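You operate a simulated robot arm through the tools that you are given. There is no shell and no other tool.

You are at the controls of a simulated robot arm. One attempt, no reset.

JOB
Put things in order on the top of the dining table. At the end: the yellow lemon stands where the silver oven thermometer stood; the white label (marked "LENTILS") from the top of the dining table is on the white plate; the white tea cup from the top of the dining table is on the beige small board (marked "OATS"); the silver oven thermometer stands where the white label stood; the grey cartridge stands on top of the grey empty jar; whatever was shut is shut again. Leave all else as you found it, and nothing knocked over. Set down upright: tea cup.

It is judged by the outcome, as a careful person would: the job done as asked, and still so three seconds after it is handed in. It fails if anything else is knocked over, pushed out of place, dropped, spilled or broken.

ROBOT AND FRAMES
A 6-joint arm with a two-finger parallel gripper, fixed in place. Base frame: the origin is on the floor under the middle of its stand, x ahead of it, y to its left, z up; the work surface is at about z = 0.75. Readings come in m, degrees, newtons and seconds.
With the tool pointing down near the work surface it reaches from about 0.3 to 0.74 m from the base axis. Its first joint turns from -66.0 to 66.0 degrees. Payload 2.45 kg.
The tool frame sits at the grasp point between the pads (the TCP): z along the fingers, y along the line on which they close. The tips reach 0.024 m beyond it. The gripper opens to 0.068 m. The fingers are 0.017 m wide and 0.01 m thick; the gripper's body (0.04 by 0.07 m) begins 0.041 m behind the TCP.
Orientation is that of the tool frame in the base frame, as [roll, pitch, yaw] about the fixed x, y, z axes, in that order (R = Rz(yaw) Ry(pitch) Rx(roll)). With the fingers straight down and closing along the base's y, the tool's x points along the base's -x, its y along +y and its z along -z.

CONTROLS
- The arm moves only by the tool nudge_tool. Its argument "commands" is text: rows parted by semicolons, each of 7 numbers parted by spaces: the finger opening in m, from 0 to 0.068, then the shift along the base's x, y, z in m, then the turn, a rotation vector about the base's x, y, z in degrees. In form: jaw dx dy dz ax ay az; .... A call has 1 to 20 rows; each row is the pose to reach, as a shift and turn from the pose commanded when the call began. Rows are played at 5 a second. More than 0.05 m and 8.6 degrees between two rows, or a gripper value outside its range, and nothing of the call is played. A pose out of reach is approached as far as the arm can. The call stops where the force on the tool passes 40 N (or 10 N more than at its start, if that is more) or the arm is blocked; 0.2 s more then pass. Each finger travels about 0.108 m/s and halts on what it meets, pressing with about 25 N; the grip force reading is that of the motor and also rises with nothing between the fingers. The clock runs only during rows and for 0.2 s after the last one: add rows that repeat a pose to give the fingers time. It gives the time, the measured TCP pose, the force on the tool (base axes), the opening and the grip force at its end, in the units of the frame above (readings bear some noise), with the torque about the TCP (base axes, N m) and any sound that the robot's microphone picked up, and new pictures: "pictures" is both (left out), scene, wrist or none.
- Cameras (640 x 400 px; columns grow to the right, rows downward): "scene" is fixed at [0.1664, 0.4336, 1.4304]; the picture's right is [-0.61, -0.80, 0.00], its down [-0.61, 0.46, -0.65] and it looks along [0.51, -0.39, -0.76] (base axes); focal length 326 px, centre (320, 200). "wrist" rides on the gripper at [0.084, 0.011, -0.075] in the tool frame; the picture's right is [-0.13, 0.99, 0.00], its down [-0.60, -0.08, -0.79] and it looks along [-0.79, -0.10, 0.61] (tool axes); focal length 251 px, centre (320, 200).
- locate(camera, pixels): for up to 12 pixels [column, row] of the newest picture of that camera ("zoom" is the newest enlarged one), the place [x, y, z] in the base frame of the surface seen there, good to about 0.003 m, but the place of the scene camera against the robot may be out by one fixed shift of up to 0.025 m in any direction. It takes no simulated time.
- enlarge(camera, box): a new picture of the part [left, top, right, bottom] of that camera's present view, enlarged. It takes no simulated time.
- hand_in(): hands the job in; it is judged then, once.

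Unless the task says otherwise, let go and move clear before handing in.

The tools are called after "Request:" by a JSON object that holds its "method" and its "body". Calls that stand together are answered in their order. nudge_tool: Moves the arm, as the interface text tells. Its arguments: {"type":"object","properties":{"commands":{"type":"string"},"pictures":{"type":"string","enum":["both","scene","wrist","none"]}},"required":["commands"]} The other tools are called the same way: locate (camera, pixels) gives the place of the surface under pixels of a picture; enlarge (camera, box) takes an enlarged picture of a part of a camera's view; hand_in () hands the job in.

At the start:

```text
clock: 0.0
tool_pos: [0.3739, 0.163, 1.1287]
tool_rot: [-180.0, -0.1, 179.8]
contact_force: [0.8, 0.1, 0.7]
ft_torque: [0.01, 0.01, 0.03]
width: 0.0681
grasp_force: 0.1
```

scene: 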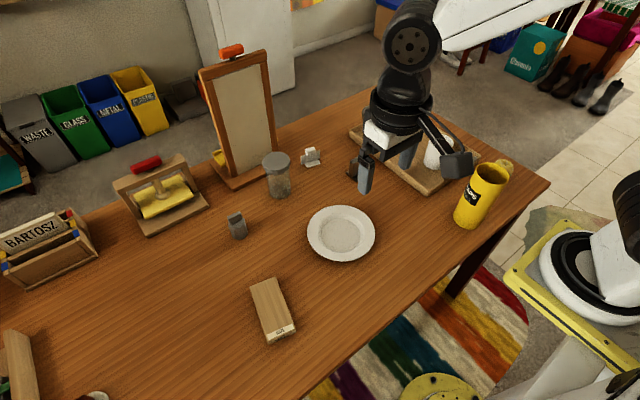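
wrist: 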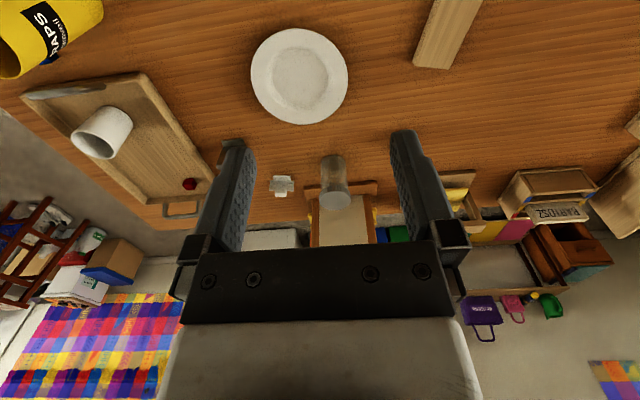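

The scene shows a plate (340,233), a board (272,310), a jar (278,175), a small white thing (310,157), a grey thing (237,225), a frame with a red-handled cover (157,195) and a tall frame (240,120). I'll enlarge parts to identify things.

Request:
{"method": "enlarge", "body": {"camera": "scene", "box": [100, 40, 340, 190]}}

Request:
{"method": "enlarge", "body": {"camera": "scene", "box": [0, 180, 240, 400]}}

Request:
{"method": "enlarge", "body": {"camera": "scene", "box": [220, 130, 400, 350]}}

Request:
{"method": "enlarge", "body": {"camera": "scene", "box": [330, 90, 550, 240]}}

Request:
{"method": "enlarge", "body": {"camera": "wrist", "box": [400, 100, 640, 350]}}

Request:
{"method": "enlarge", "body": {"camera": "wrist", "box": [0, 0, 240, 240]}}

```text
2.67 times, centred on (220, 115) of scene
```

zoom: 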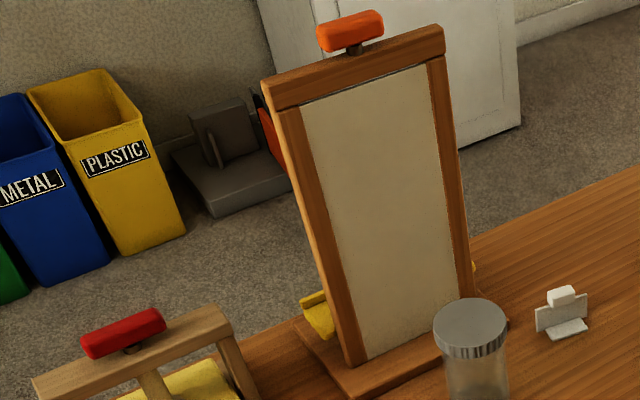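

```text
1.82 times, centred on (120, 290) of scene
```

zoom: 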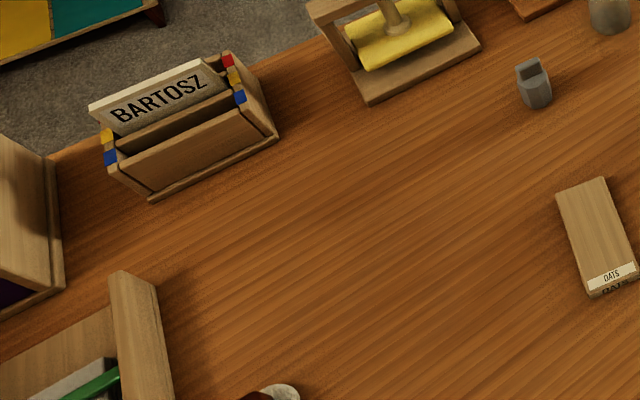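

```text
1.82 times, centred on (310, 240) of scene
```

zoom: 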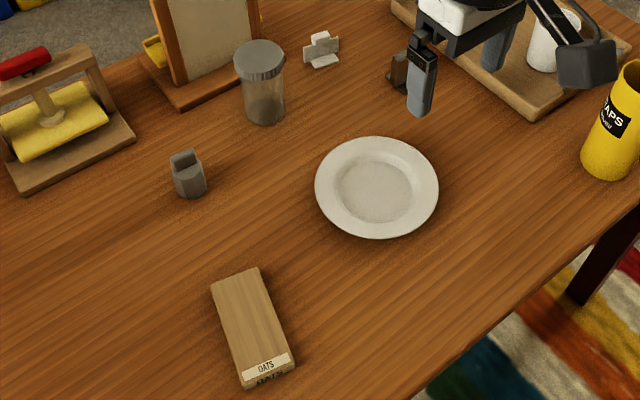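

```text
2.67 times, centred on (440, 165) of scene
```

zoom: 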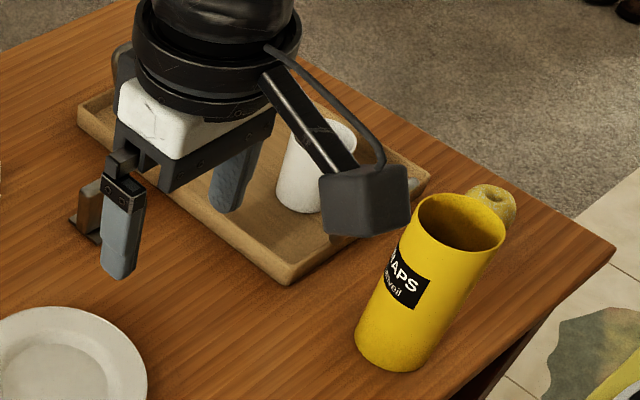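

```text
1.60 times, centred on (520, 225) of wrist
```

zoom: 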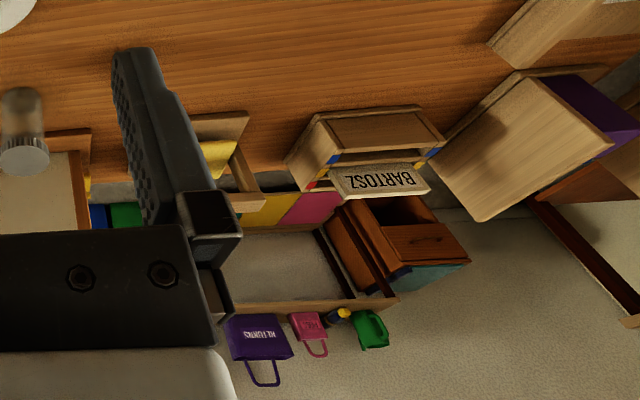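

```text
1.67 times, centred on (120, 120) of wrist
```

zoom: 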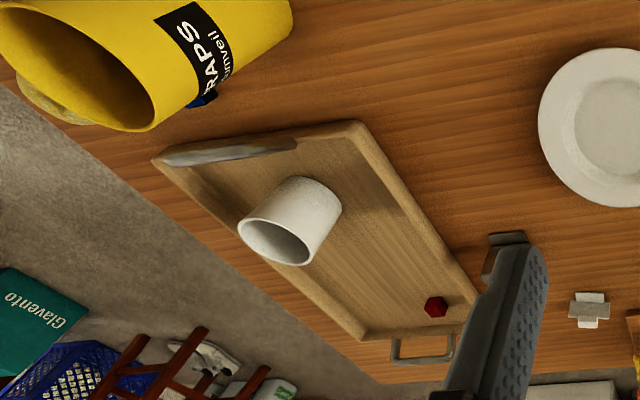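

Several things are still unclear (lemon, thermometer, label), so I'll get coordinates of the visible items first.

Request:
{"method": "locate", "body": {"camera": "scene", "pixels": [[340, 233], [272, 310], [278, 160], [278, 192], [310, 158], [237, 225], [160, 195], [235, 110], [215, 160], [355, 168], [95, 396], [480, 200]]}}

Request:
{"method": "locate", "body": {"camera": "wrist", "pixels": [[298, 76], [440, 40], [334, 200], [334, 165], [282, 185], [100, 130], [190, 183], [460, 185], [556, 200], [562, 215], [180, 208], [620, 180]]}}

Request:
{"method": "enlarge", "body": {"camera": "scene", "box": [0, 320, 128, 400]}}

Request:
{"method": "enlarge", "body": {"camera": "scene", "box": [200, 190, 280, 250]}}

Request:
{"method": "enlarge", "body": {"camera": "wrist", "box": [250, 140, 410, 260]}}

```text
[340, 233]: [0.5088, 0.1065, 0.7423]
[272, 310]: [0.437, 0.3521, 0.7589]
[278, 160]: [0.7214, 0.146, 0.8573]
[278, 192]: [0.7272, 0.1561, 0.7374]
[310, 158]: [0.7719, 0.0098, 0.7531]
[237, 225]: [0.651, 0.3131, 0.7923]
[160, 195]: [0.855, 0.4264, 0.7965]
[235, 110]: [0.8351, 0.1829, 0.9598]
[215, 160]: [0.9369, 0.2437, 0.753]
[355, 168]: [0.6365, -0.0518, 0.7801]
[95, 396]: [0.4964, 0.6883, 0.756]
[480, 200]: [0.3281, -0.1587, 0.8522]
```

```text
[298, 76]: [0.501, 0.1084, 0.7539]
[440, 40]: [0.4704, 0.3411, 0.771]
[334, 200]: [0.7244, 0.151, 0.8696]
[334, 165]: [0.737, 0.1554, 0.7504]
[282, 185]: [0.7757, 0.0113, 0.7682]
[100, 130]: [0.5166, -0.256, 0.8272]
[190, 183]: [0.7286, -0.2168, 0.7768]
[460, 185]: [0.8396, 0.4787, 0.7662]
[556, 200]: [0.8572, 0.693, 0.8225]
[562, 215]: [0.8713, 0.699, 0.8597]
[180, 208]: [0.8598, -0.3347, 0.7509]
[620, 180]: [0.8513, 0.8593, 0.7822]
```

```text
5.00 times, centred on (64, 360) of scene
```

zoom: 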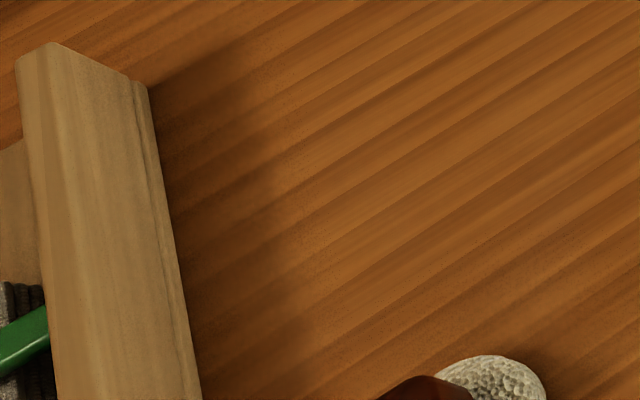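

```text
6.67 times, centred on (240, 220) of scene
```

zoom: 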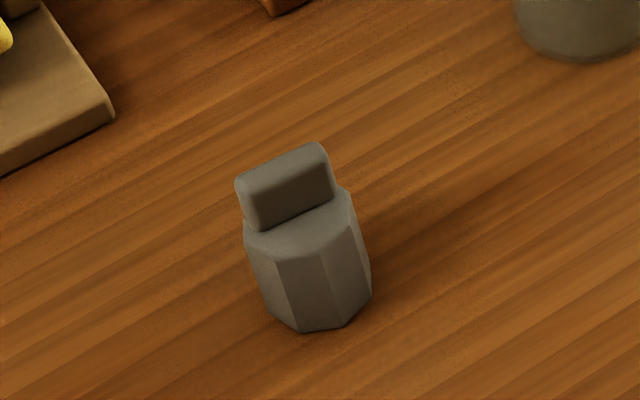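

```text
3.33 times, centred on (330, 200) of wrist
```

zoom: 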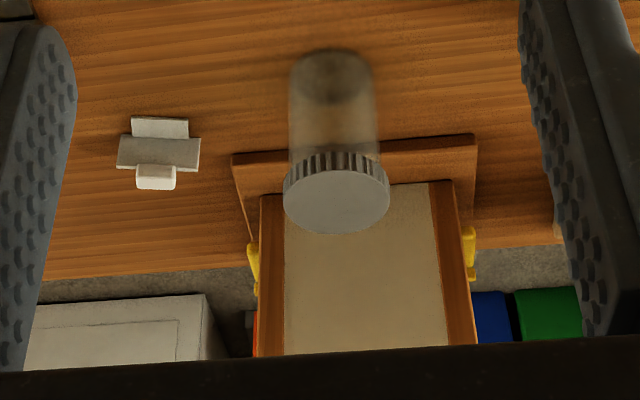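

The grey piece at (237,225) looks like the cartridge, and the white piece at (310,158) like a label in a stand. Something brown is hidden behind the finger at (355,168), so I'll move the arm left to look there and at the left side.

Request:
{"method": "nudge_tool", "body": {"commands": "0.068 0 0.05 0 0 0 0; 0.068 0 0.10 0 0 0 0; 0.068 0 0.15 0 0 0 0; 0.068 0 0.20 0 0 0 0; 0.068 0 0.25 0 0 0 0; 0.068 0 0.3 0 0 0 0; 0.068 0 0.3 0 0 0 0", "pictures": "both"}}

```text
clock: 1.6
tool_pos: [0.3754, 0.4645, 1.1282]
tool_rot: [-179.9, -0.1, 179.9]
contact_force: [-0.3, 0.2, -0.4]
ft_torque: [0.0, 0.0, -0.03]
width: 0.0681
grasp_force: 0.0
```

scene: 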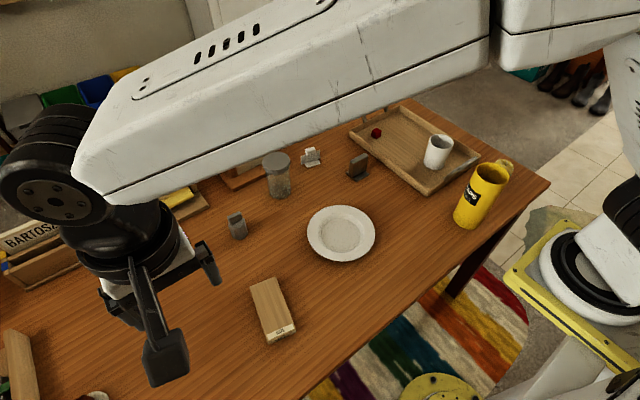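
wrist: 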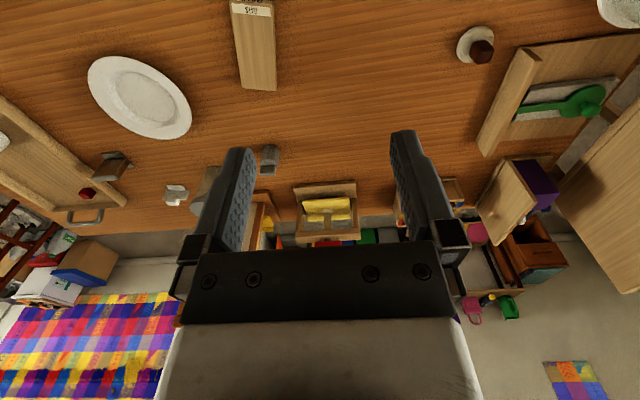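

Request:
{"method": "enlarge", "body": {"camera": "scene", "box": [290, 110, 530, 240]}}

Request:
{"method": "enlarge", "body": {"camera": "wrist", "box": [440, 0, 640, 160]}}

Request:
{"method": "enlarge", "body": {"camera": "wrist", "box": [240, 140, 410, 250]}}

Request:
{"method": "enlarge", "body": {"camera": "wrist", "box": [0, 90, 230, 230]}}

Request:
{"method": "enlarge", "body": {"camera": "wrist", "box": [420, 130, 600, 290]}}

Request:
{"method": "enlarge", "body": {"camera": "scene", "box": [330, 140, 390, 190]}}

```text
2.67 times, centred on (410, 175) of scene
```

zoom: 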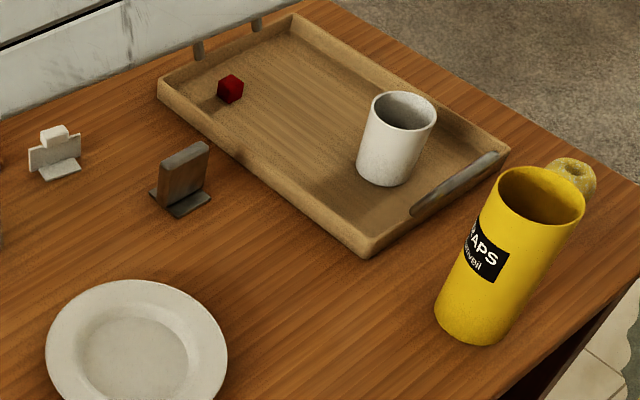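

```text
2.50 times, centred on (540, 80) of wrist
```

zoom: 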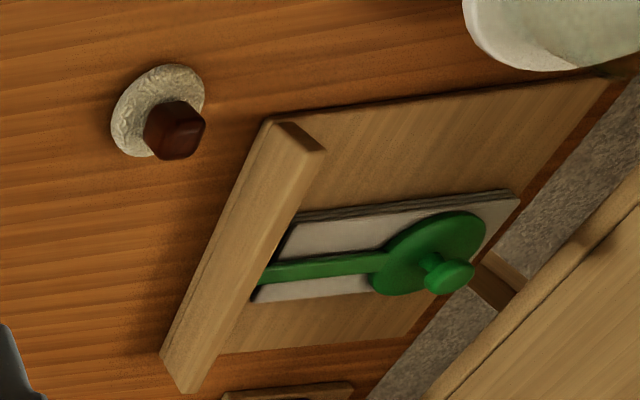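

```text
3.64 times, centred on (325, 195) of wrist
```

zoom: 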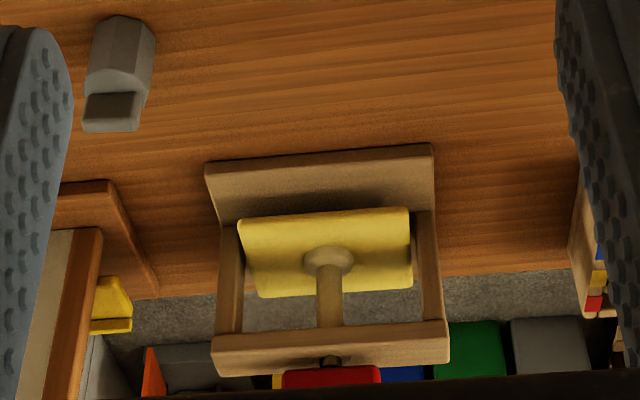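

```text
2.78 times, centred on (115, 160) of wrist
```

zoom: 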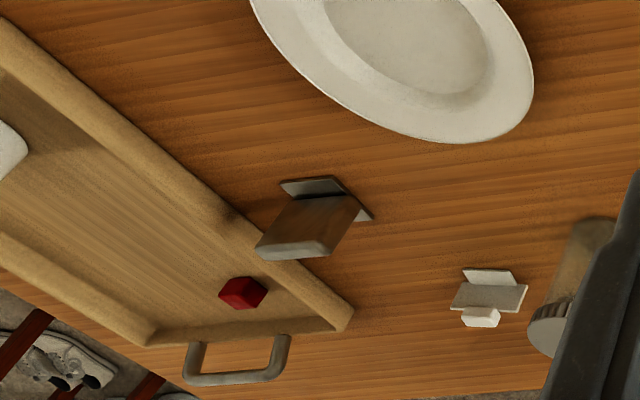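

```text
2.50 times, centred on (510, 210) of wrist
```

zoom: 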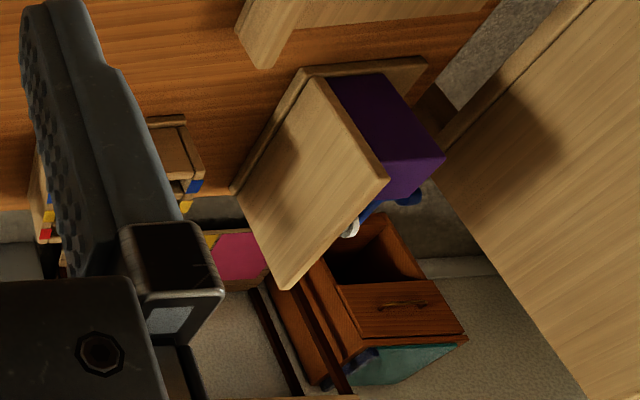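

```text
8.00 times, centred on (360, 165) of scene
```

zoom: 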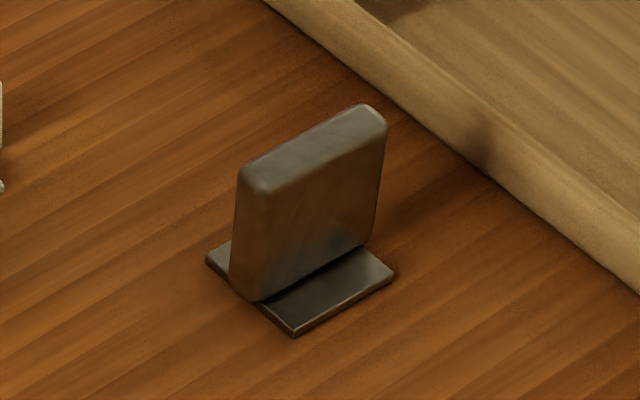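

The silver thermometer is at (358,165), and there is a yellowish round thing behind the canister at (505,165). I'll zoom in there and get positions.

Request:
{"method": "enlarge", "body": {"camera": "scene", "box": [470, 140, 540, 190]}}

Request:
{"method": "locate", "body": {"camera": "scene", "pixels": [[505, 165], [495, 162], [510, 172], [357, 165], [365, 175], [437, 152], [376, 132], [310, 156], [420, 140], [350, 130]]}}

Request:
{"method": "locate", "body": {"camera": "wrist", "pixels": [[110, 160], [112, 172], [176, 190], [270, 155], [255, 45], [140, 97], [475, 45], [325, 215], [88, 195], [620, 10], [580, 100], [510, 100]]}}

```text
8.00 times, centred on (505, 165) of scene
```

zoom: 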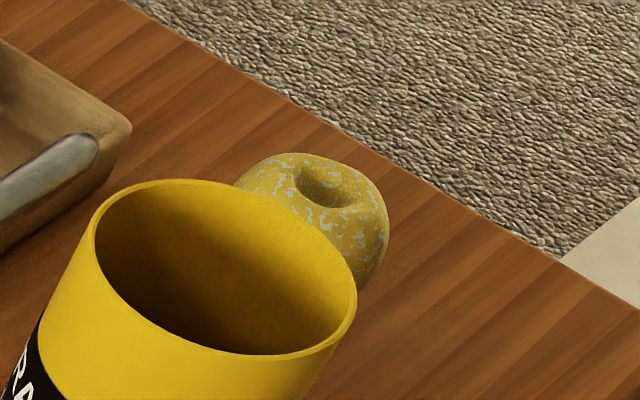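

```text
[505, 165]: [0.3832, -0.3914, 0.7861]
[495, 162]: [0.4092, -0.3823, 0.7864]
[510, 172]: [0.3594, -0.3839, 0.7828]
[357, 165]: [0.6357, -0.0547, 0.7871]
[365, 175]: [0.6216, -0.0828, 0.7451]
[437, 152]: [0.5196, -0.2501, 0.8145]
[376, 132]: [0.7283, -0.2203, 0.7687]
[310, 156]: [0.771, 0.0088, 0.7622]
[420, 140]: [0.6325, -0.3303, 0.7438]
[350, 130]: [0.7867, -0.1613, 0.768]
```

```text
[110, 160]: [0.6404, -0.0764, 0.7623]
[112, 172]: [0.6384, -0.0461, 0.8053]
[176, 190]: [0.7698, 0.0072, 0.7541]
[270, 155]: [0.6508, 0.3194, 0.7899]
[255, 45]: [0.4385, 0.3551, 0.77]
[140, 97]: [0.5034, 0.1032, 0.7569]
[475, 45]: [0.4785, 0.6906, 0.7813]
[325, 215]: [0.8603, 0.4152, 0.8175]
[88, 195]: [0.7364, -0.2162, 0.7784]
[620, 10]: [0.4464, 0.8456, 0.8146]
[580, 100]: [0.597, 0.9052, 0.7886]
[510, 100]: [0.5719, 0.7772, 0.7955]
```

The round yellow mottled object behind the canister is partly hidden. I'll move right to look at the tray side and that object with the wrist camera.

Request:
{"method": "nudge_tool", "body": {"commands": "0.068 0 -0.05 0 0 0 0; 0.068 0 -0.10 0 0 0 0; 0.068 0 -0.15 0 0 0 0; 0.068 0 -0.20 0 0 0 0; 0.068 0 -0.25 0 0 0 0; 0.068 0 -0.3 0 0 0 0; 0.068 0 -0.35 0 0 0 0; 0.068 0 -0.4 0 0 0 0; 0.068 0 -0.45 0 0 0 0; 0.068 0 -0.5 0 0 0 0; 0.068 0 -0.55 0 0 0 0; 0.068 0 -0.6 0 0 0 0; 0.068 0 -0.65 0 0 0 0; 0.068 0 -0.7 0 0 0 0; 0.068 0 -0.7 0 0 0 0", "pictures": "both"}}

```text
clock: 4.8
tool_pos: [0.3728, -0.2365, 1.128]
tool_rot: [-179.9, -0.1, 179.9]
contact_force: [-0.5, 0.7, 0.0]
ft_torque: [0.01, 0.0, 0.02]
width: 0.068
grasp_force: 0.0
```

scene: 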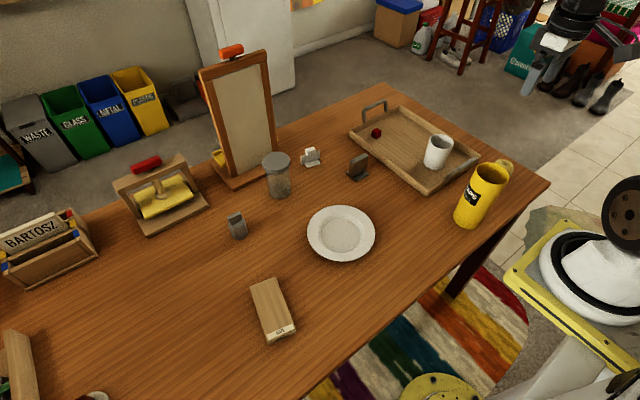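
wrist: 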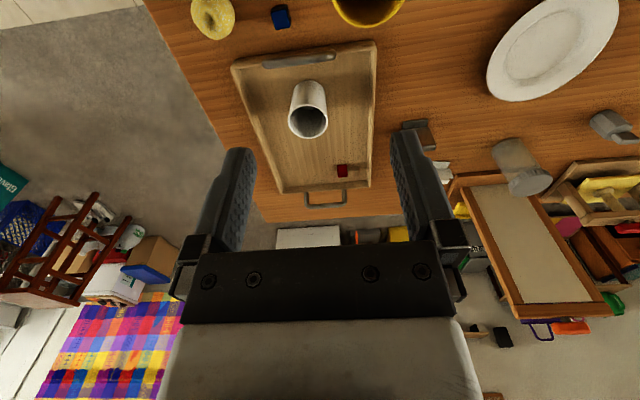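

A yellow round thing is at wrist (212,18) and a blue cube at (281,16). I'll tilt the camera down to see them fully.

Request:
{"method": "nudge_tool", "body": {"commands": "0.068 0 -0.02 0 0 8 0; 0.068 0 -0.04 0 0 16 0; 0.068 0 -0.06 0 0 24 0; 0.068 0 -0.08 0 0 32 0; 0.068 0 -0.08 0 0 32 0", "pictures": "wrist"}}

```text
clock: 6.0
tool_pos: [0.3744, -0.3172, 1.128]
tool_rot: [-179.8, -32.3, 179.8]
contact_force: [0.1, -0.3, 0.2]
ft_torque: [-0.03, -0.02, 0.0]
width: 0.068
grasp_force: 0.1
```

wrist: 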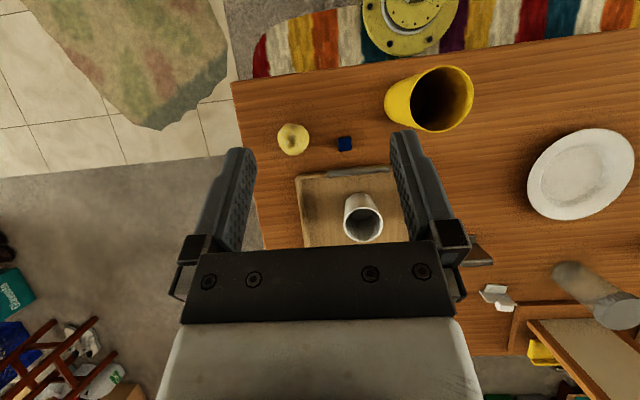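

Request:
{"method": "enlarge", "body": {"camera": "wrist", "box": [250, 50, 490, 200]}}

Request:
{"method": "locate", "body": {"camera": "wrist", "pixels": [[292, 138], [280, 140], [306, 135], [345, 143], [430, 80], [360, 215], [362, 225], [300, 110], [580, 175], [478, 255]]}}

Request:
{"method": "enlarge", "body": {"camera": "wrist", "box": [470, 230, 640, 390]}}

```text
2.67 times, centred on (370, 125) of wrist
```

zoom: 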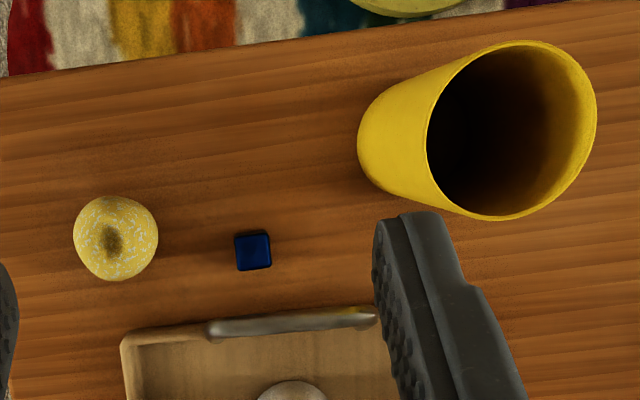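

```text
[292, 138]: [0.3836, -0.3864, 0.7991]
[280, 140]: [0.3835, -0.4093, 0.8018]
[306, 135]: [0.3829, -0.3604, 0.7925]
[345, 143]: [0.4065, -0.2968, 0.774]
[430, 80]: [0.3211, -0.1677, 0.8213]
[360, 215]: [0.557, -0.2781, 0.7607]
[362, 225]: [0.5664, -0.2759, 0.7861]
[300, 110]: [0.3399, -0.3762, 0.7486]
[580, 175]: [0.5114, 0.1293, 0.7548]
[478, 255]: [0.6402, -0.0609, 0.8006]
```

```text
2.50 times, centred on (555, 310) of wrist
```

zoom: 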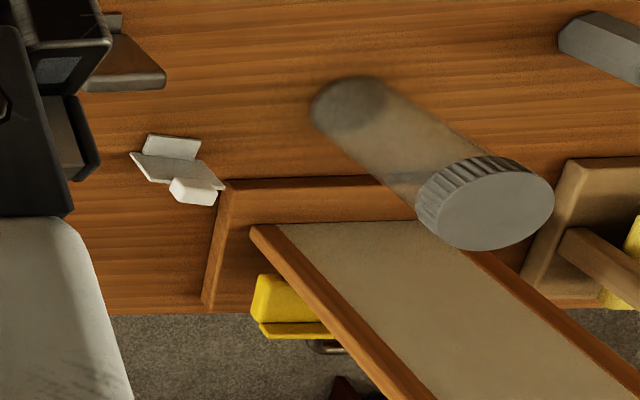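

The yellow speckled fruit is at about (0.383,-0.386). I'll take a closer look to decide whether it's the lemon.

Request:
{"method": "nudge_tool", "body": {"commands": "0.068 0 -0.02 -0.04 0 0 0; 0.068 0 -0.04 -0.08 0 0 0; 0.068 -0.02 -0.06 -0.12 0 0 0; 0.068 -0.04 -0.07 -0.15 0 0 0; 0.068 -0.04 -0.07 -0.15 0 0 0", "pictures": "wrist"}}

```text
clock: 7.2
tool_pos: [0.3338, -0.3861, 0.978]
tool_rot: [-179.9, -32.1, 179.8]
contact_force: [0.1, -0.1, 0.3]
ft_torque: [0.0, 0.01, -0.01]
width: 0.068
grasp_force: 0.2
```

wrist: 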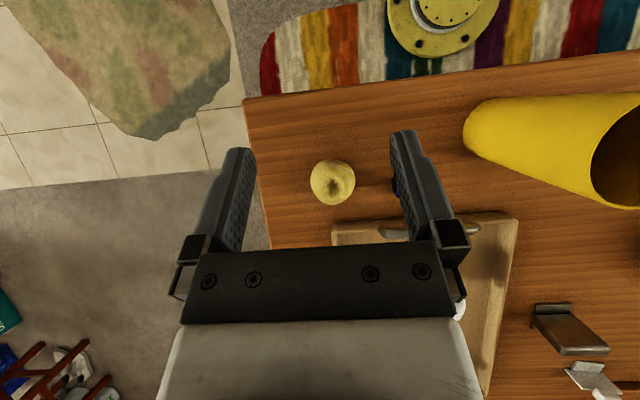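

Request:
{"method": "enlarge", "body": {"camera": "wrist", "box": [293, 150, 373, 215]}}

Request:
{"method": "enlarge", "body": {"camera": "wrist", "box": [500, 280, 640, 400]}}

Request:
{"method": "locate", "body": {"camera": "wrist", "pixels": [[333, 182], [312, 182], [354, 182], [333, 162], [336, 203], [325, 165], [320, 200], [300, 230]]}}

```text
6.15 times, centred on (333, 182) of wrist
```

zoom: 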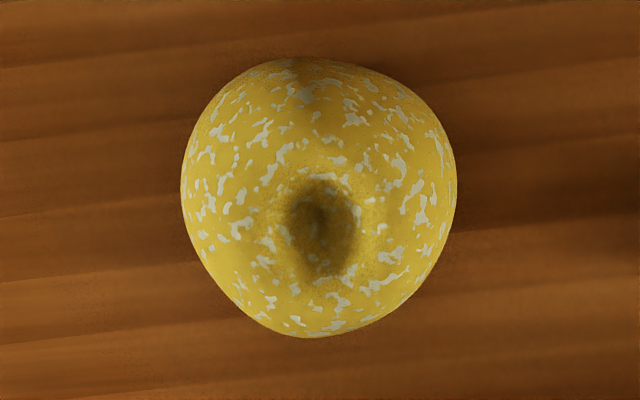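

```text
3.33 times, centred on (570, 340) of wrist
```

zoom: 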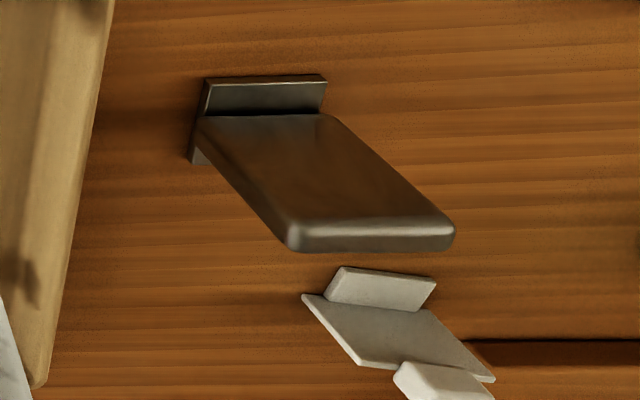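

```text
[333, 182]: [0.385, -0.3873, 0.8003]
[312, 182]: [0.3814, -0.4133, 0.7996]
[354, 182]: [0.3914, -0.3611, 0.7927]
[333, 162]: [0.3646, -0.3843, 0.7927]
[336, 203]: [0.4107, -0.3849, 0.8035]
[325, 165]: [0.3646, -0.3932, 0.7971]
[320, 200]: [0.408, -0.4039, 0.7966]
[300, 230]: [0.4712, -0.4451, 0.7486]
```

This is a yellow fruit about 0.053 wide. Before deciding it's the lemon, I'll check inside the canister and behind the tall frame.

Request:
{"method": "nudge_tool", "body": {"commands": "0.068 0 0.03 0.04 0 0 0; 0.068 0 0.06 0.08 0 0 0; 0.068 -0.01 0.1 0.12 0 0 0; 0.068 -0.02 0.14 0.14 0 0 0; 0.068 -0.02 0.18 0.14 0 0 0; 0.068 -0.02 0.22 0.14 0 0 0; 0.068 -0.02 0.22 0.14 0 0 0", "pictures": "wrist"}}

Request:
{"method": "enlarge", "body": {"camera": "wrist", "box": [220, 60, 420, 240]}}

```text
refused: row 3 steps farther than a row can; nothing moved
```

```text
2.22 times, centred on (320, 150) of wrist
```

zoom: 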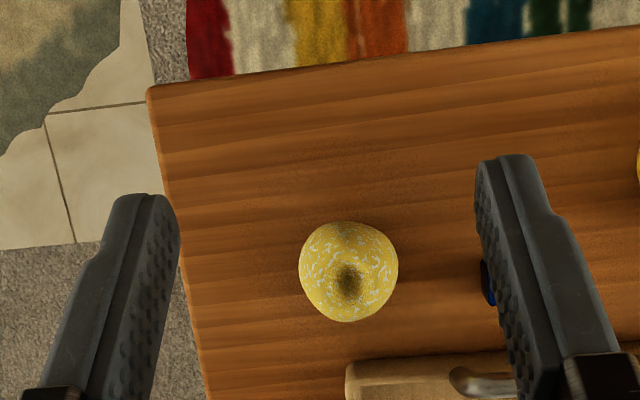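

One row was too long; nothing moved. I'll repeat with shorter steps.

Request:
{"method": "nudge_tool", "body": {"commands": "0.068 0 0.02 0.04 0 0 0; 0.068 0 0.04 0.08 0 0 0; 0.068 -0.01 0.07 0.11 0 0 0; 0.068 -0.02 0.11 0.13 0 0 0; 0.068 -0.02 0.15 0.14 0 0 0; 0.068 -0.02 0.19 0.14 0 0 0; 0.068 -0.02 0.22 0.14 0 0 0; 0.068 -0.02 0.22 0.14 0 0 0", "pictures": "wrist"}}

Request:
{"method": "enlarge", "body": {"camera": "wrist", "box": [220, 60, 420, 240]}}

```text
clock: 9.0
tool_pos: [0.3115, -0.1666, 1.1183]
tool_rot: [-180.0, -32.1, 179.9]
contact_force: [0.2, -0.6, 0.5]
ft_torque: [-0.02, -0.02, 0.03]
width: 0.0681
grasp_force: 0.0
```

wrist: 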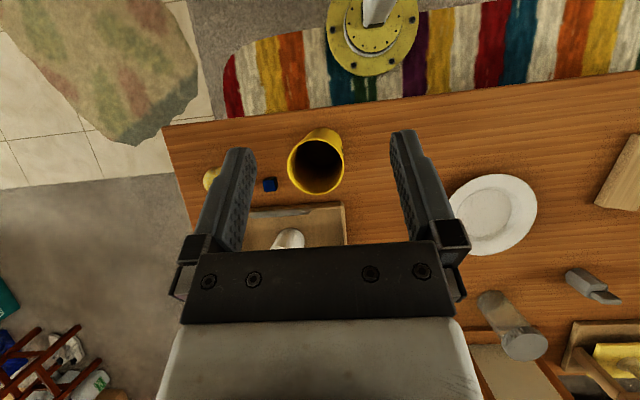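

```text
2.22 times, centred on (320, 150) of wrist
```

zoom: 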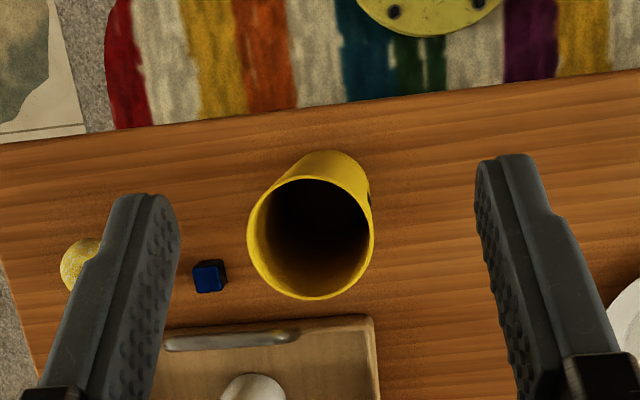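

The canister looks empty inside. Next I'll look behind the tall frame from above, with a higher, further-forward pose.

Request:
{"method": "locate", "body": {"camera": "wrist", "pixels": [[318, 160], [318, 172], [310, 168], [490, 215], [270, 184], [290, 236]]}}

Request:
{"method": "nudge_tool", "body": {"commands": "0.068 0.03 0.03 0.02 0 0 0; 0.068 0.06 0.06 0.04 0 0 0; 0.068 0.09 0.09 0.06 0 0 0; 0.068 0.12 0.12 0.08 0 0 0; 0.068 0.15 0.15 0.1 0 0 0; 0.068 0.18 0.18 0.12 0 0 0; 0.068 0.21 0.21 0.14 0 0 0; 0.068 0.24 0.24 0.16 0 0 0; 0.068 0.27 0.27 0.16 0 0 0; 0.068 0.3 0.3 0.16 0 0 0; 0.068 0.3 0.33 0.16 0 0 0; 0.068 0.3 0.33 0.16 0 0 0", "pictures": "both"}}

```text
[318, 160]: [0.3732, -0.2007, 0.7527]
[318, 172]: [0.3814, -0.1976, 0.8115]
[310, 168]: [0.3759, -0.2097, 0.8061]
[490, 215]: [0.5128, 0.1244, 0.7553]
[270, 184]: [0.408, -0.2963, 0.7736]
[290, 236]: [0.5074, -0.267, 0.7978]
```

```text
clock: 11.6
tool_pos: [0.5664, 0.1502, 1.2276]
tool_rot: [180.0, -31.9, 179.9]
contact_force: [-0.1, 0.2, 0.4]
ft_torque: [0.01, 0.03, -0.04]
width: 0.068
grasp_force: 0.1
out of reach, approached as far as the arm can: row 8, 9, 10, 11, 12
```

scene: 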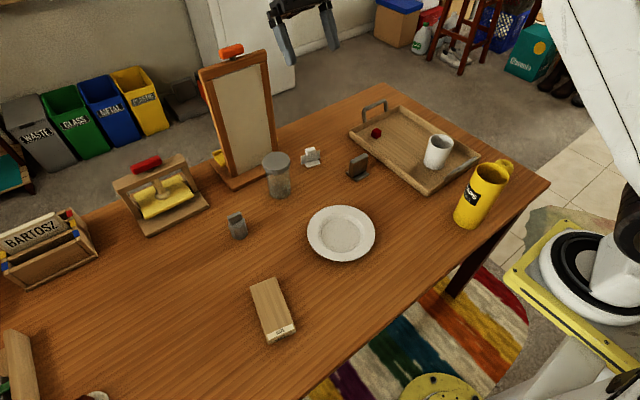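
wrist: 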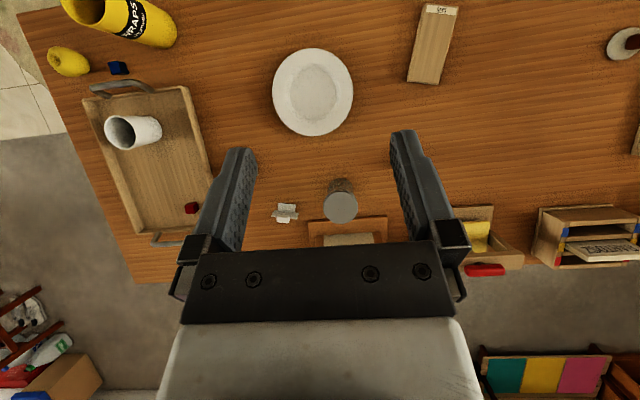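

Nothing else yellow and reachable is visible, and from here the fruit at wrist (68,60) looks lemon-shaped, so it's the lemon. Now I'll measure the cartridge, jar and others in zoomed scene views.

Request:
{"method": "enlarge", "body": {"camera": "scene", "box": [205, 195, 269, 245]}}

Request:
{"method": "locate", "body": {"camera": "zoom", "pixels": [[220, 190], [300, 140], [225, 240], [320, 195], [270, 250], [320, 240], [320, 300], [350, 300], [300, 360], [210, 290], [270, 165], [310, 330]]}}

Request:
{"method": "locate", "body": {"camera": "wrist", "pixels": [[341, 207], [341, 185], [285, 208], [285, 215], [312, 92], [433, 45], [440, 12], [420, 75], [330, 80], [300, 120]]}}

```text
8.00 times, centred on (237, 220) of scene
```

zoom: 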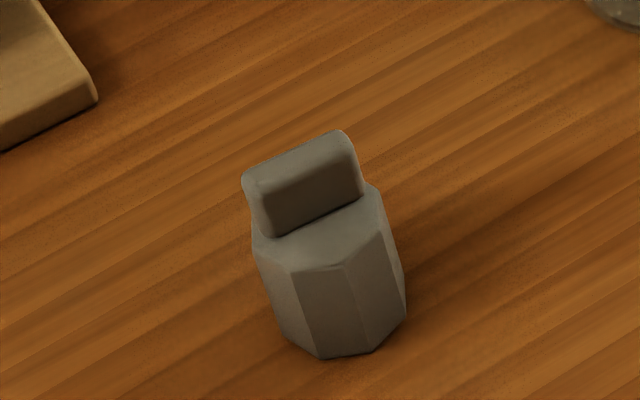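

```text
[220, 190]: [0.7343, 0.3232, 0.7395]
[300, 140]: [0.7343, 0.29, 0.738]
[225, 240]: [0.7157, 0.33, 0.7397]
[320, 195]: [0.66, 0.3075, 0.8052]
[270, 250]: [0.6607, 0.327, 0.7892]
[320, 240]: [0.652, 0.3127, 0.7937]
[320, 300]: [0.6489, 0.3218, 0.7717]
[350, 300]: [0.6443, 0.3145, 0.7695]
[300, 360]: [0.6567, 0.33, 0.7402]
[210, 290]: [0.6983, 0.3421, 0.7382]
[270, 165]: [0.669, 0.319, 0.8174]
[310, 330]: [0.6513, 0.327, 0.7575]
```

```text
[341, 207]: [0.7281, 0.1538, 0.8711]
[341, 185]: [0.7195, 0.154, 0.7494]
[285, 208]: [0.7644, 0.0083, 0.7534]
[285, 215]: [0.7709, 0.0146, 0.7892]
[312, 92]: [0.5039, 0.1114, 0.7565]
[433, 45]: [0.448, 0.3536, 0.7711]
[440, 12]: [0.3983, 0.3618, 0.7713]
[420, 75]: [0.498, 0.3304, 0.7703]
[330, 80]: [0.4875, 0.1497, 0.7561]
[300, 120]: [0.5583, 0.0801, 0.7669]
```

The table is at z≈0.75, the jar top is at about (0.728,0.154,0.871), and the cartridge is near (0.655,0.317). I'll straighten the tool and go above the cartridge for a close wrist view.

Request:
{"method": "nudge_tool", "body": {"commands": "0.068 -0.02 0.02 -0.03 0 -6 0; 0.068 -0.04 0.04 -0.06 0 -12 0; 0.068 -0.06 0.06 -0.09 0 -18 0; 0.068 -0.06 0.08 -0.12 0 -24 0; 0.068 -0.06 0.1 -0.15 0 -30 0; 0.068 -0.06 0.1 -0.18 0 -32 0; 0.068 -0.06 0.1 -0.18 0 -32 0", "pictures": "wrist"}}

```text
clock: 13.2
tool_pos: [0.5039, 0.2498, 1.0472]
tool_rot: [-180.0, 0.0, 179.9]
contact_force: [-0.7, -0.2, -0.3]
ft_torque: [-0.03, -0.02, 0.02]
width: 0.0682
grasp_force: 0.1
```

wrist: 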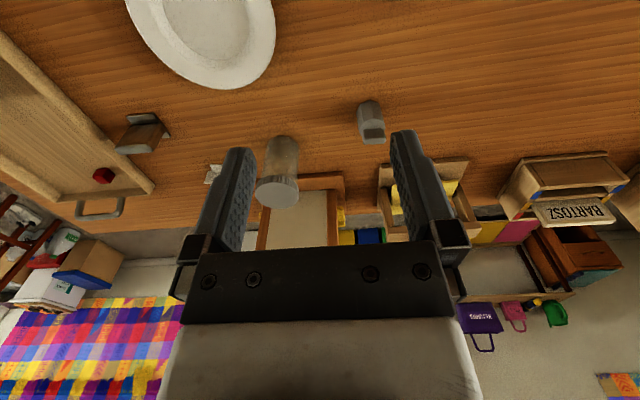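

The commanded pose is clipped to the actual one. The cartridge is at wrist (370,120); I'll come closer.

Request:
{"method": "nudge_tool", "body": {"commands": "0.068 0.02 0.02 -0.03 0 0 0; 0.068 0.04 0.04 -0.06 0 0 0; 0.068 0.06 0.06 -0.09 0 0 0; 0.068 0.07 0.066 -0.12 0 0 0; 0.068 0.07 0.066 -0.12 0 0 0", "pictures": "wrist"}}

Request:
{"method": "enlarge", "body": {"camera": "wrist", "box": [240, 80, 400, 240]}}

```text
clock: 14.4
tool_pos: [0.5772, 0.3167, 0.9289]
tool_rot: [-180.0, 0.0, 179.9]
contact_force: [-0.4, -0.9, -0.3]
ft_torque: [-0.02, 0.0, -0.04]
width: 0.0679
grasp_force: 0.1
```

wrist: 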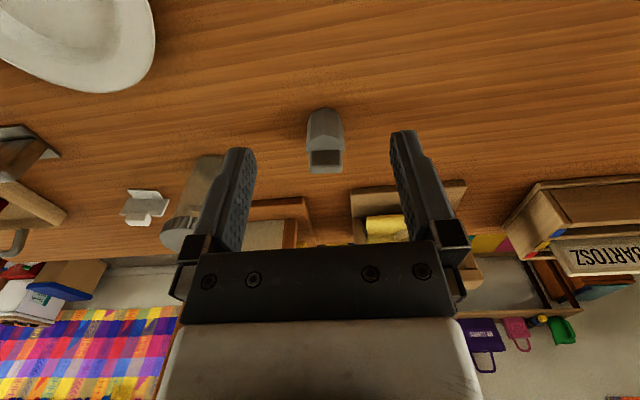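

```text
2.50 times, centred on (320, 160) of wrist
```

zoom: 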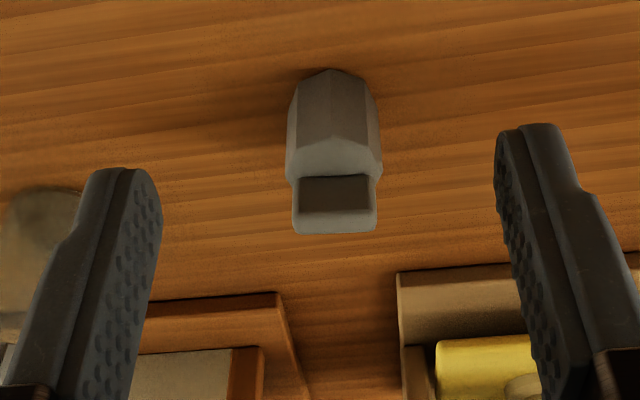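

Request:
{"method": "locate", "body": {"camera": "zoom", "pixels": [[297, 225], [372, 225], [300, 185], [370, 182], [335, 218], [335, 195], [310, 160], [370, 160], [330, 120], [290, 140], [378, 140], [335, 85]]}}

Request:
{"method": "enlarge", "body": {"camera": "wrist", "box": [285, 90, 365, 190]}}

```text
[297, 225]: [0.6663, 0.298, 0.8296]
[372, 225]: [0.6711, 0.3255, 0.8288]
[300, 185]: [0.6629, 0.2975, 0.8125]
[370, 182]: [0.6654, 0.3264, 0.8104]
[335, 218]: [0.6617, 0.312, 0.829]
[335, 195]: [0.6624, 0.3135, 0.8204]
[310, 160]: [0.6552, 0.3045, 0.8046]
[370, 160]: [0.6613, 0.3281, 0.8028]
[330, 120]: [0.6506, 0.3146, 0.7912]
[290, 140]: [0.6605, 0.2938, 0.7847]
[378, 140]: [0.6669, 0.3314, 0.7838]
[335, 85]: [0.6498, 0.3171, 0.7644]
```

```text
4.00 times, centred on (325, 140) of wrist
```

zoom: 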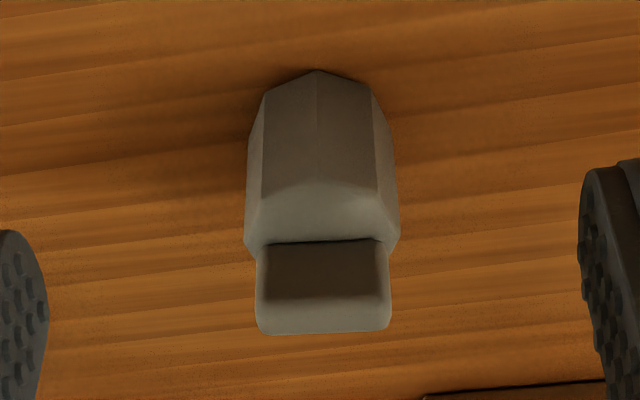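

The tab on the cartridge spans y≈0.297–0.327, x≈0.662–0.675, with its top at z=0.829 and body top at 0.803. I'll move above it (tips at about 0.85) and check alignment.

Request:
{"method": "nudge_tool", "body": {"commands": "0.068 0.03 -0.001 -0.02 0 0 -2; 0.068 0.06 -0.003 -0.04 0 0 -4; 0.068 0.092 -0.004 -0.055 0 0 -5; 0.068 0.092 -0.004 -0.055 0 0 -5; 0.068 0.092 -0.004 -0.055 0 0 -5", "pictures": "both"}}

Request:
{"method": "enlarge", "body": {"camera": "wrist", "box": [240, 80, 400, 240]}}

```text
clock: 15.6
tool_pos: [0.6663, 0.3123, 0.8755]
tool_rot: [180.0, -0.1, 174.9]
contact_force: [0.3, 0.2, 0.0]
ft_torque: [0.01, 0.0, -0.01]
width: 0.068
grasp_force: 0.0
```

scene: 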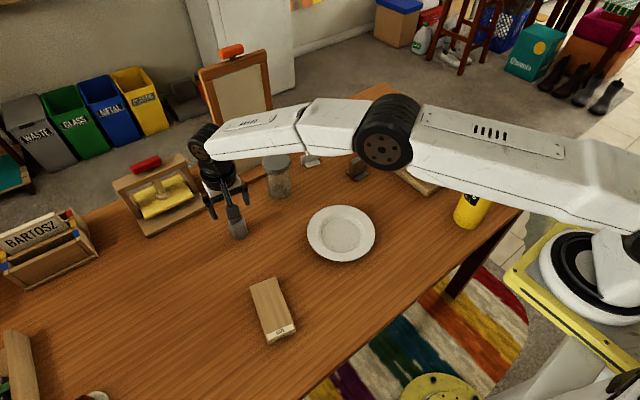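
wrist: 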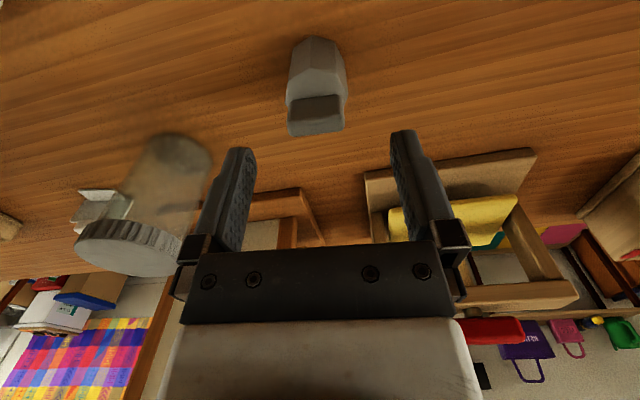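

```text
2.50 times, centred on (320, 160) of wrist
```

zoom: 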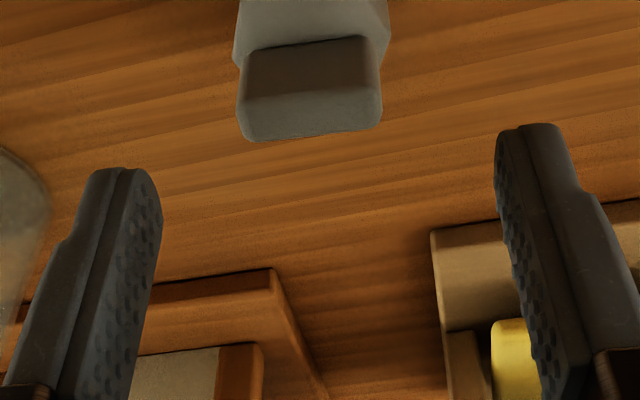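

The tab now appears tilted up to the right by about the same as the camera's own skew, so it's aligned with the tool. I'll locate its edges precisely from here.

Request:
{"method": "locate", "body": {"camera": "zoom", "pixels": [[244, 130], [378, 118], [250, 60], [370, 45], [310, 132], [310, 115], [310, 100], [310, 70], [262, 138], [365, 128]]}}

```text
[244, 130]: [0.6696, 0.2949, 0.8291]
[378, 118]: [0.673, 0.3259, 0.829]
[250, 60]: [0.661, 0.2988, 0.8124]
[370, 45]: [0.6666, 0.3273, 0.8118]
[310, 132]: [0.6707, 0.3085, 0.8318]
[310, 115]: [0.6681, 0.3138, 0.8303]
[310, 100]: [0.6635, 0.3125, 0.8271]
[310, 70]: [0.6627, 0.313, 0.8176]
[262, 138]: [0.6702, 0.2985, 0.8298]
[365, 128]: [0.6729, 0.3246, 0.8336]
```

Tab centre is about (0.668,0.312), right under the TCP. I'll descend 0.041 and close.

Request:
{"method": "nudge_tool", "body": {"commands": "0.068 0.001 0 -0.02 0 0 0; 0.068 0.001 0 -0.041 0 0 0; 0.068 0.001 0 -0.041 0 0 0; 0.04 0.001 0 -0.041 0 0 0; 0.02 0.001 0 -0.041 0 0 0; 0.015 0.001 0 -0.041 0 0 0; 0.015 0.001 0 -0.041 0 0 0", "pictures": "both"}}

Request:
{"method": "enlarge", "body": {"camera": "wrist", "box": [240, 80, 400, 240]}}

```text
clock: 17.2
tool_pos: [0.6661, 0.3108, 0.8337]
tool_rot: [180.0, -0.1, 174.9]
contact_force: [-0.5, 0.3, 0.4]
ft_torque: [-0.02, 0.01, -0.02]
width: 0.0338
grasp_force: 25.4
```

scene: 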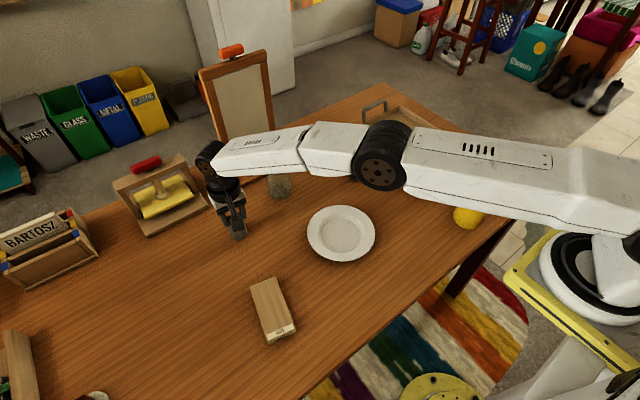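
wrist: 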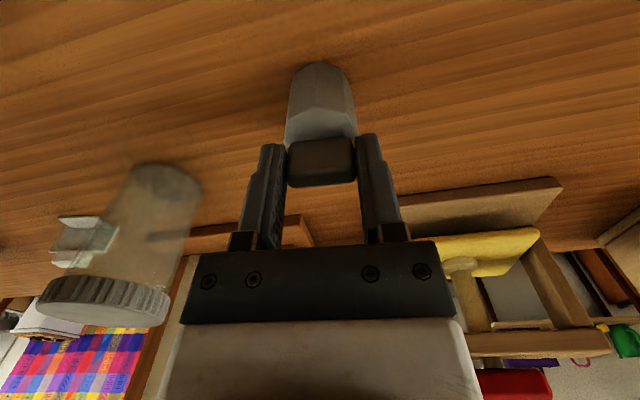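

```text
2.50 times, centred on (320, 160) of wrist
```

zoom: 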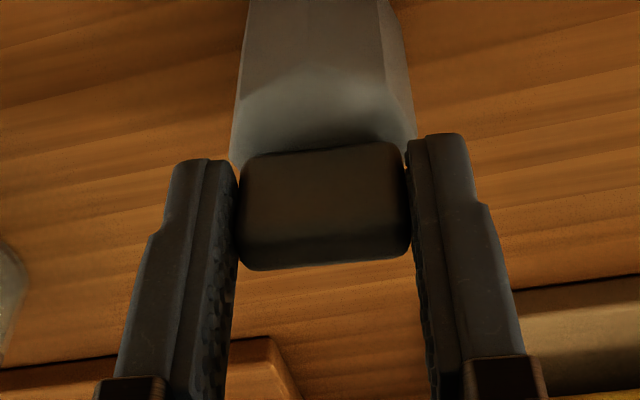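

Gripped (width 0.034). I'll lift straight up and check reach, keeping an eye on the cartridge.

Request:
{"method": "nudge_tool", "body": {"commands": "0.015 0 0 0.01 0 0 0; 0.015 0 0 0.03 0 0 0; 0.015 0 0 0.07 0 0 0; 0.015 0 0 0.11 0 0 0; 0.015 -0.02 -0.02 0.15 0 0 0; 0.015 -0.05 -0.05 0.17 0 0 0; 0.015 -0.07 -0.09 0.17 0 0 0; 0.015 -0.08 -0.13 0.17 0 0 0; 0.015 -0.08 -0.13 0.17 0 0 0", "pictures": "both"}}

Request:
{"method": "enlarge", "body": {"camera": "wrist", "box": [220, 60, 440, 260]}}

```text
clock: 19.2
tool_pos: [0.5859, 0.1807, 1.005]
tool_rot: [-180.0, 0.0, 174.8]
contact_force: [0.7, 0.4, 0.6]
ft_torque: [0.03, 0.02, -0.01]
width: 0.0148
grasp_force: 0.1
```

scene: 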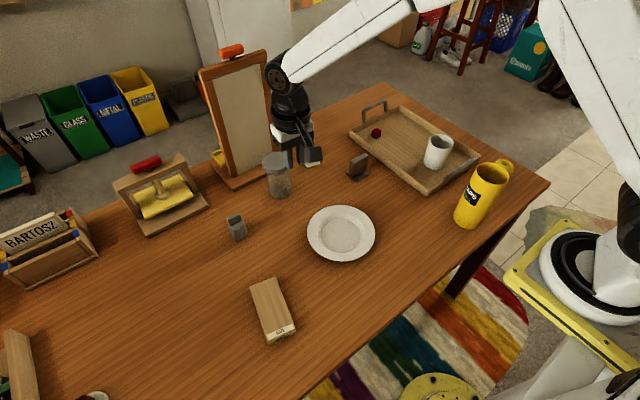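
wrist: 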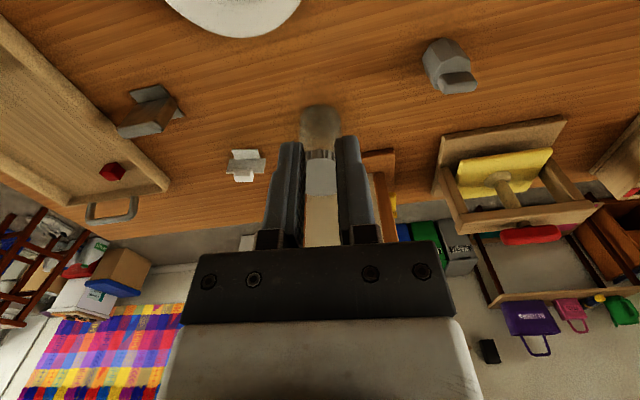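

```text
2.00 times, centred on (330, 160) of wrist
```

zoom: 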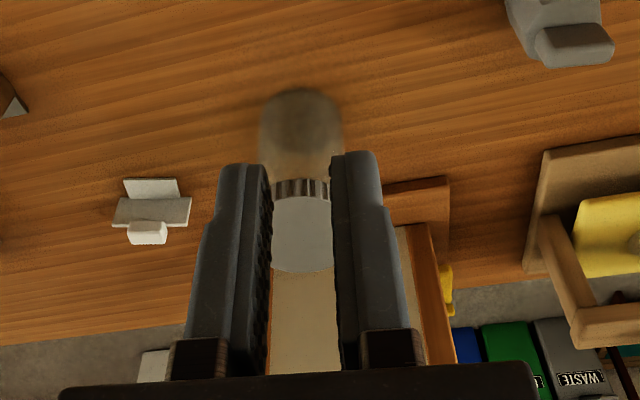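

The fingers closed to 0.0148 with no force: the cartridge slipped from the grip and still stands upright in its place (scene 237,225). I'll regrip it across the flat faces of the tab, which needs a 90° turn.

Request:
{"method": "nudge_tool", "body": {"commands": "0.03 0.005 0.012 0 0 0 -8; 0.05 0.01 0.024 0 0 0 -16; 0.068 0.015 0.036 0 0 0 -24; 0.068 0.02 0.048 0 0 0 -32; 0.068 0.025 0.06 0 0 0 -40; 0.068 0.03 0.072 0 0 0 -48; 0.068 0.035 0.084 0 0 0 -56; 0.068 0.04 0.096 0 0 0 -64; 0.068 0.05 0.108 -0.02 0 0 -72; 0.068 0.06 0.12 -0.04 0 0 -80; 0.068 0.07 0.13 -0.06 0 0 -88; 0.068 0.08 0.13 -0.08 0 0 -90; 0.068 0.08 0.13 -0.08 0 0 -90", "pictures": "both"}}

Request:
{"method": "enlarge", "body": {"camera": "wrist", "box": [240, 80, 400, 240]}}

```text
clock: 22.0
tool_pos: [0.6672, 0.313, 0.9234]
tool_rot: [-180.0, 0.0, 84.8]
contact_force: [1.1, -0.9, -0.1]
ft_torque: [-0.01, -0.01, 0.03]
width: 0.068
grasp_force: 0.2
```

scene: 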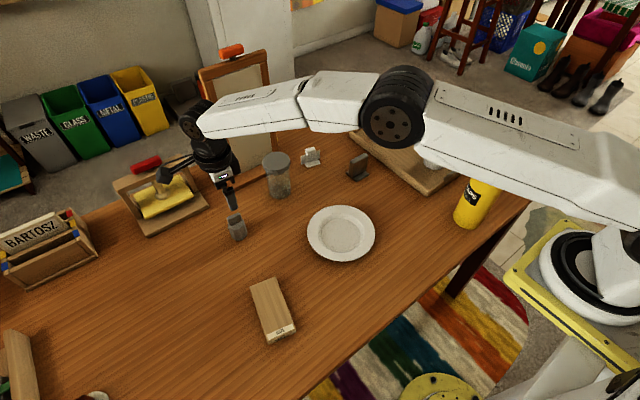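
wrist: 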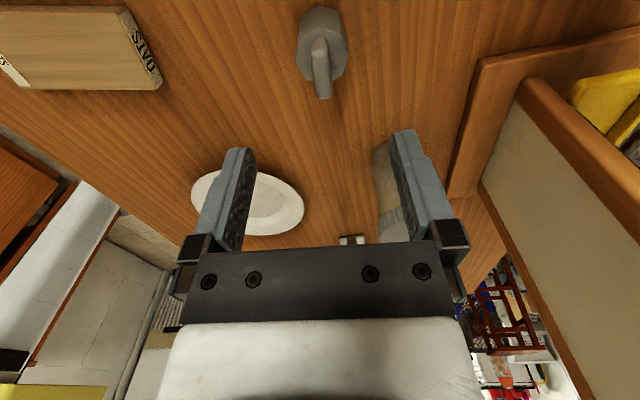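

```text
2.50 times, centred on (320, 160) of wrist
```

zoom: 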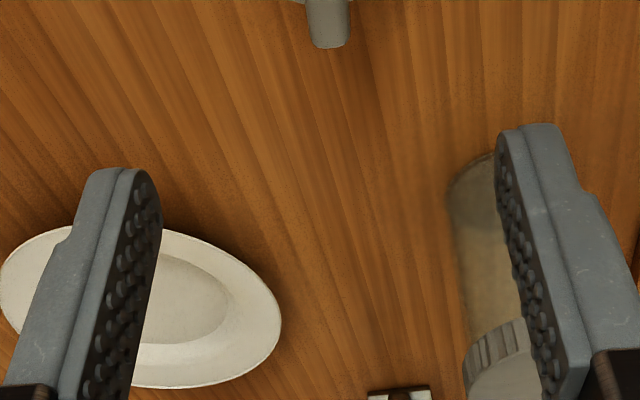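

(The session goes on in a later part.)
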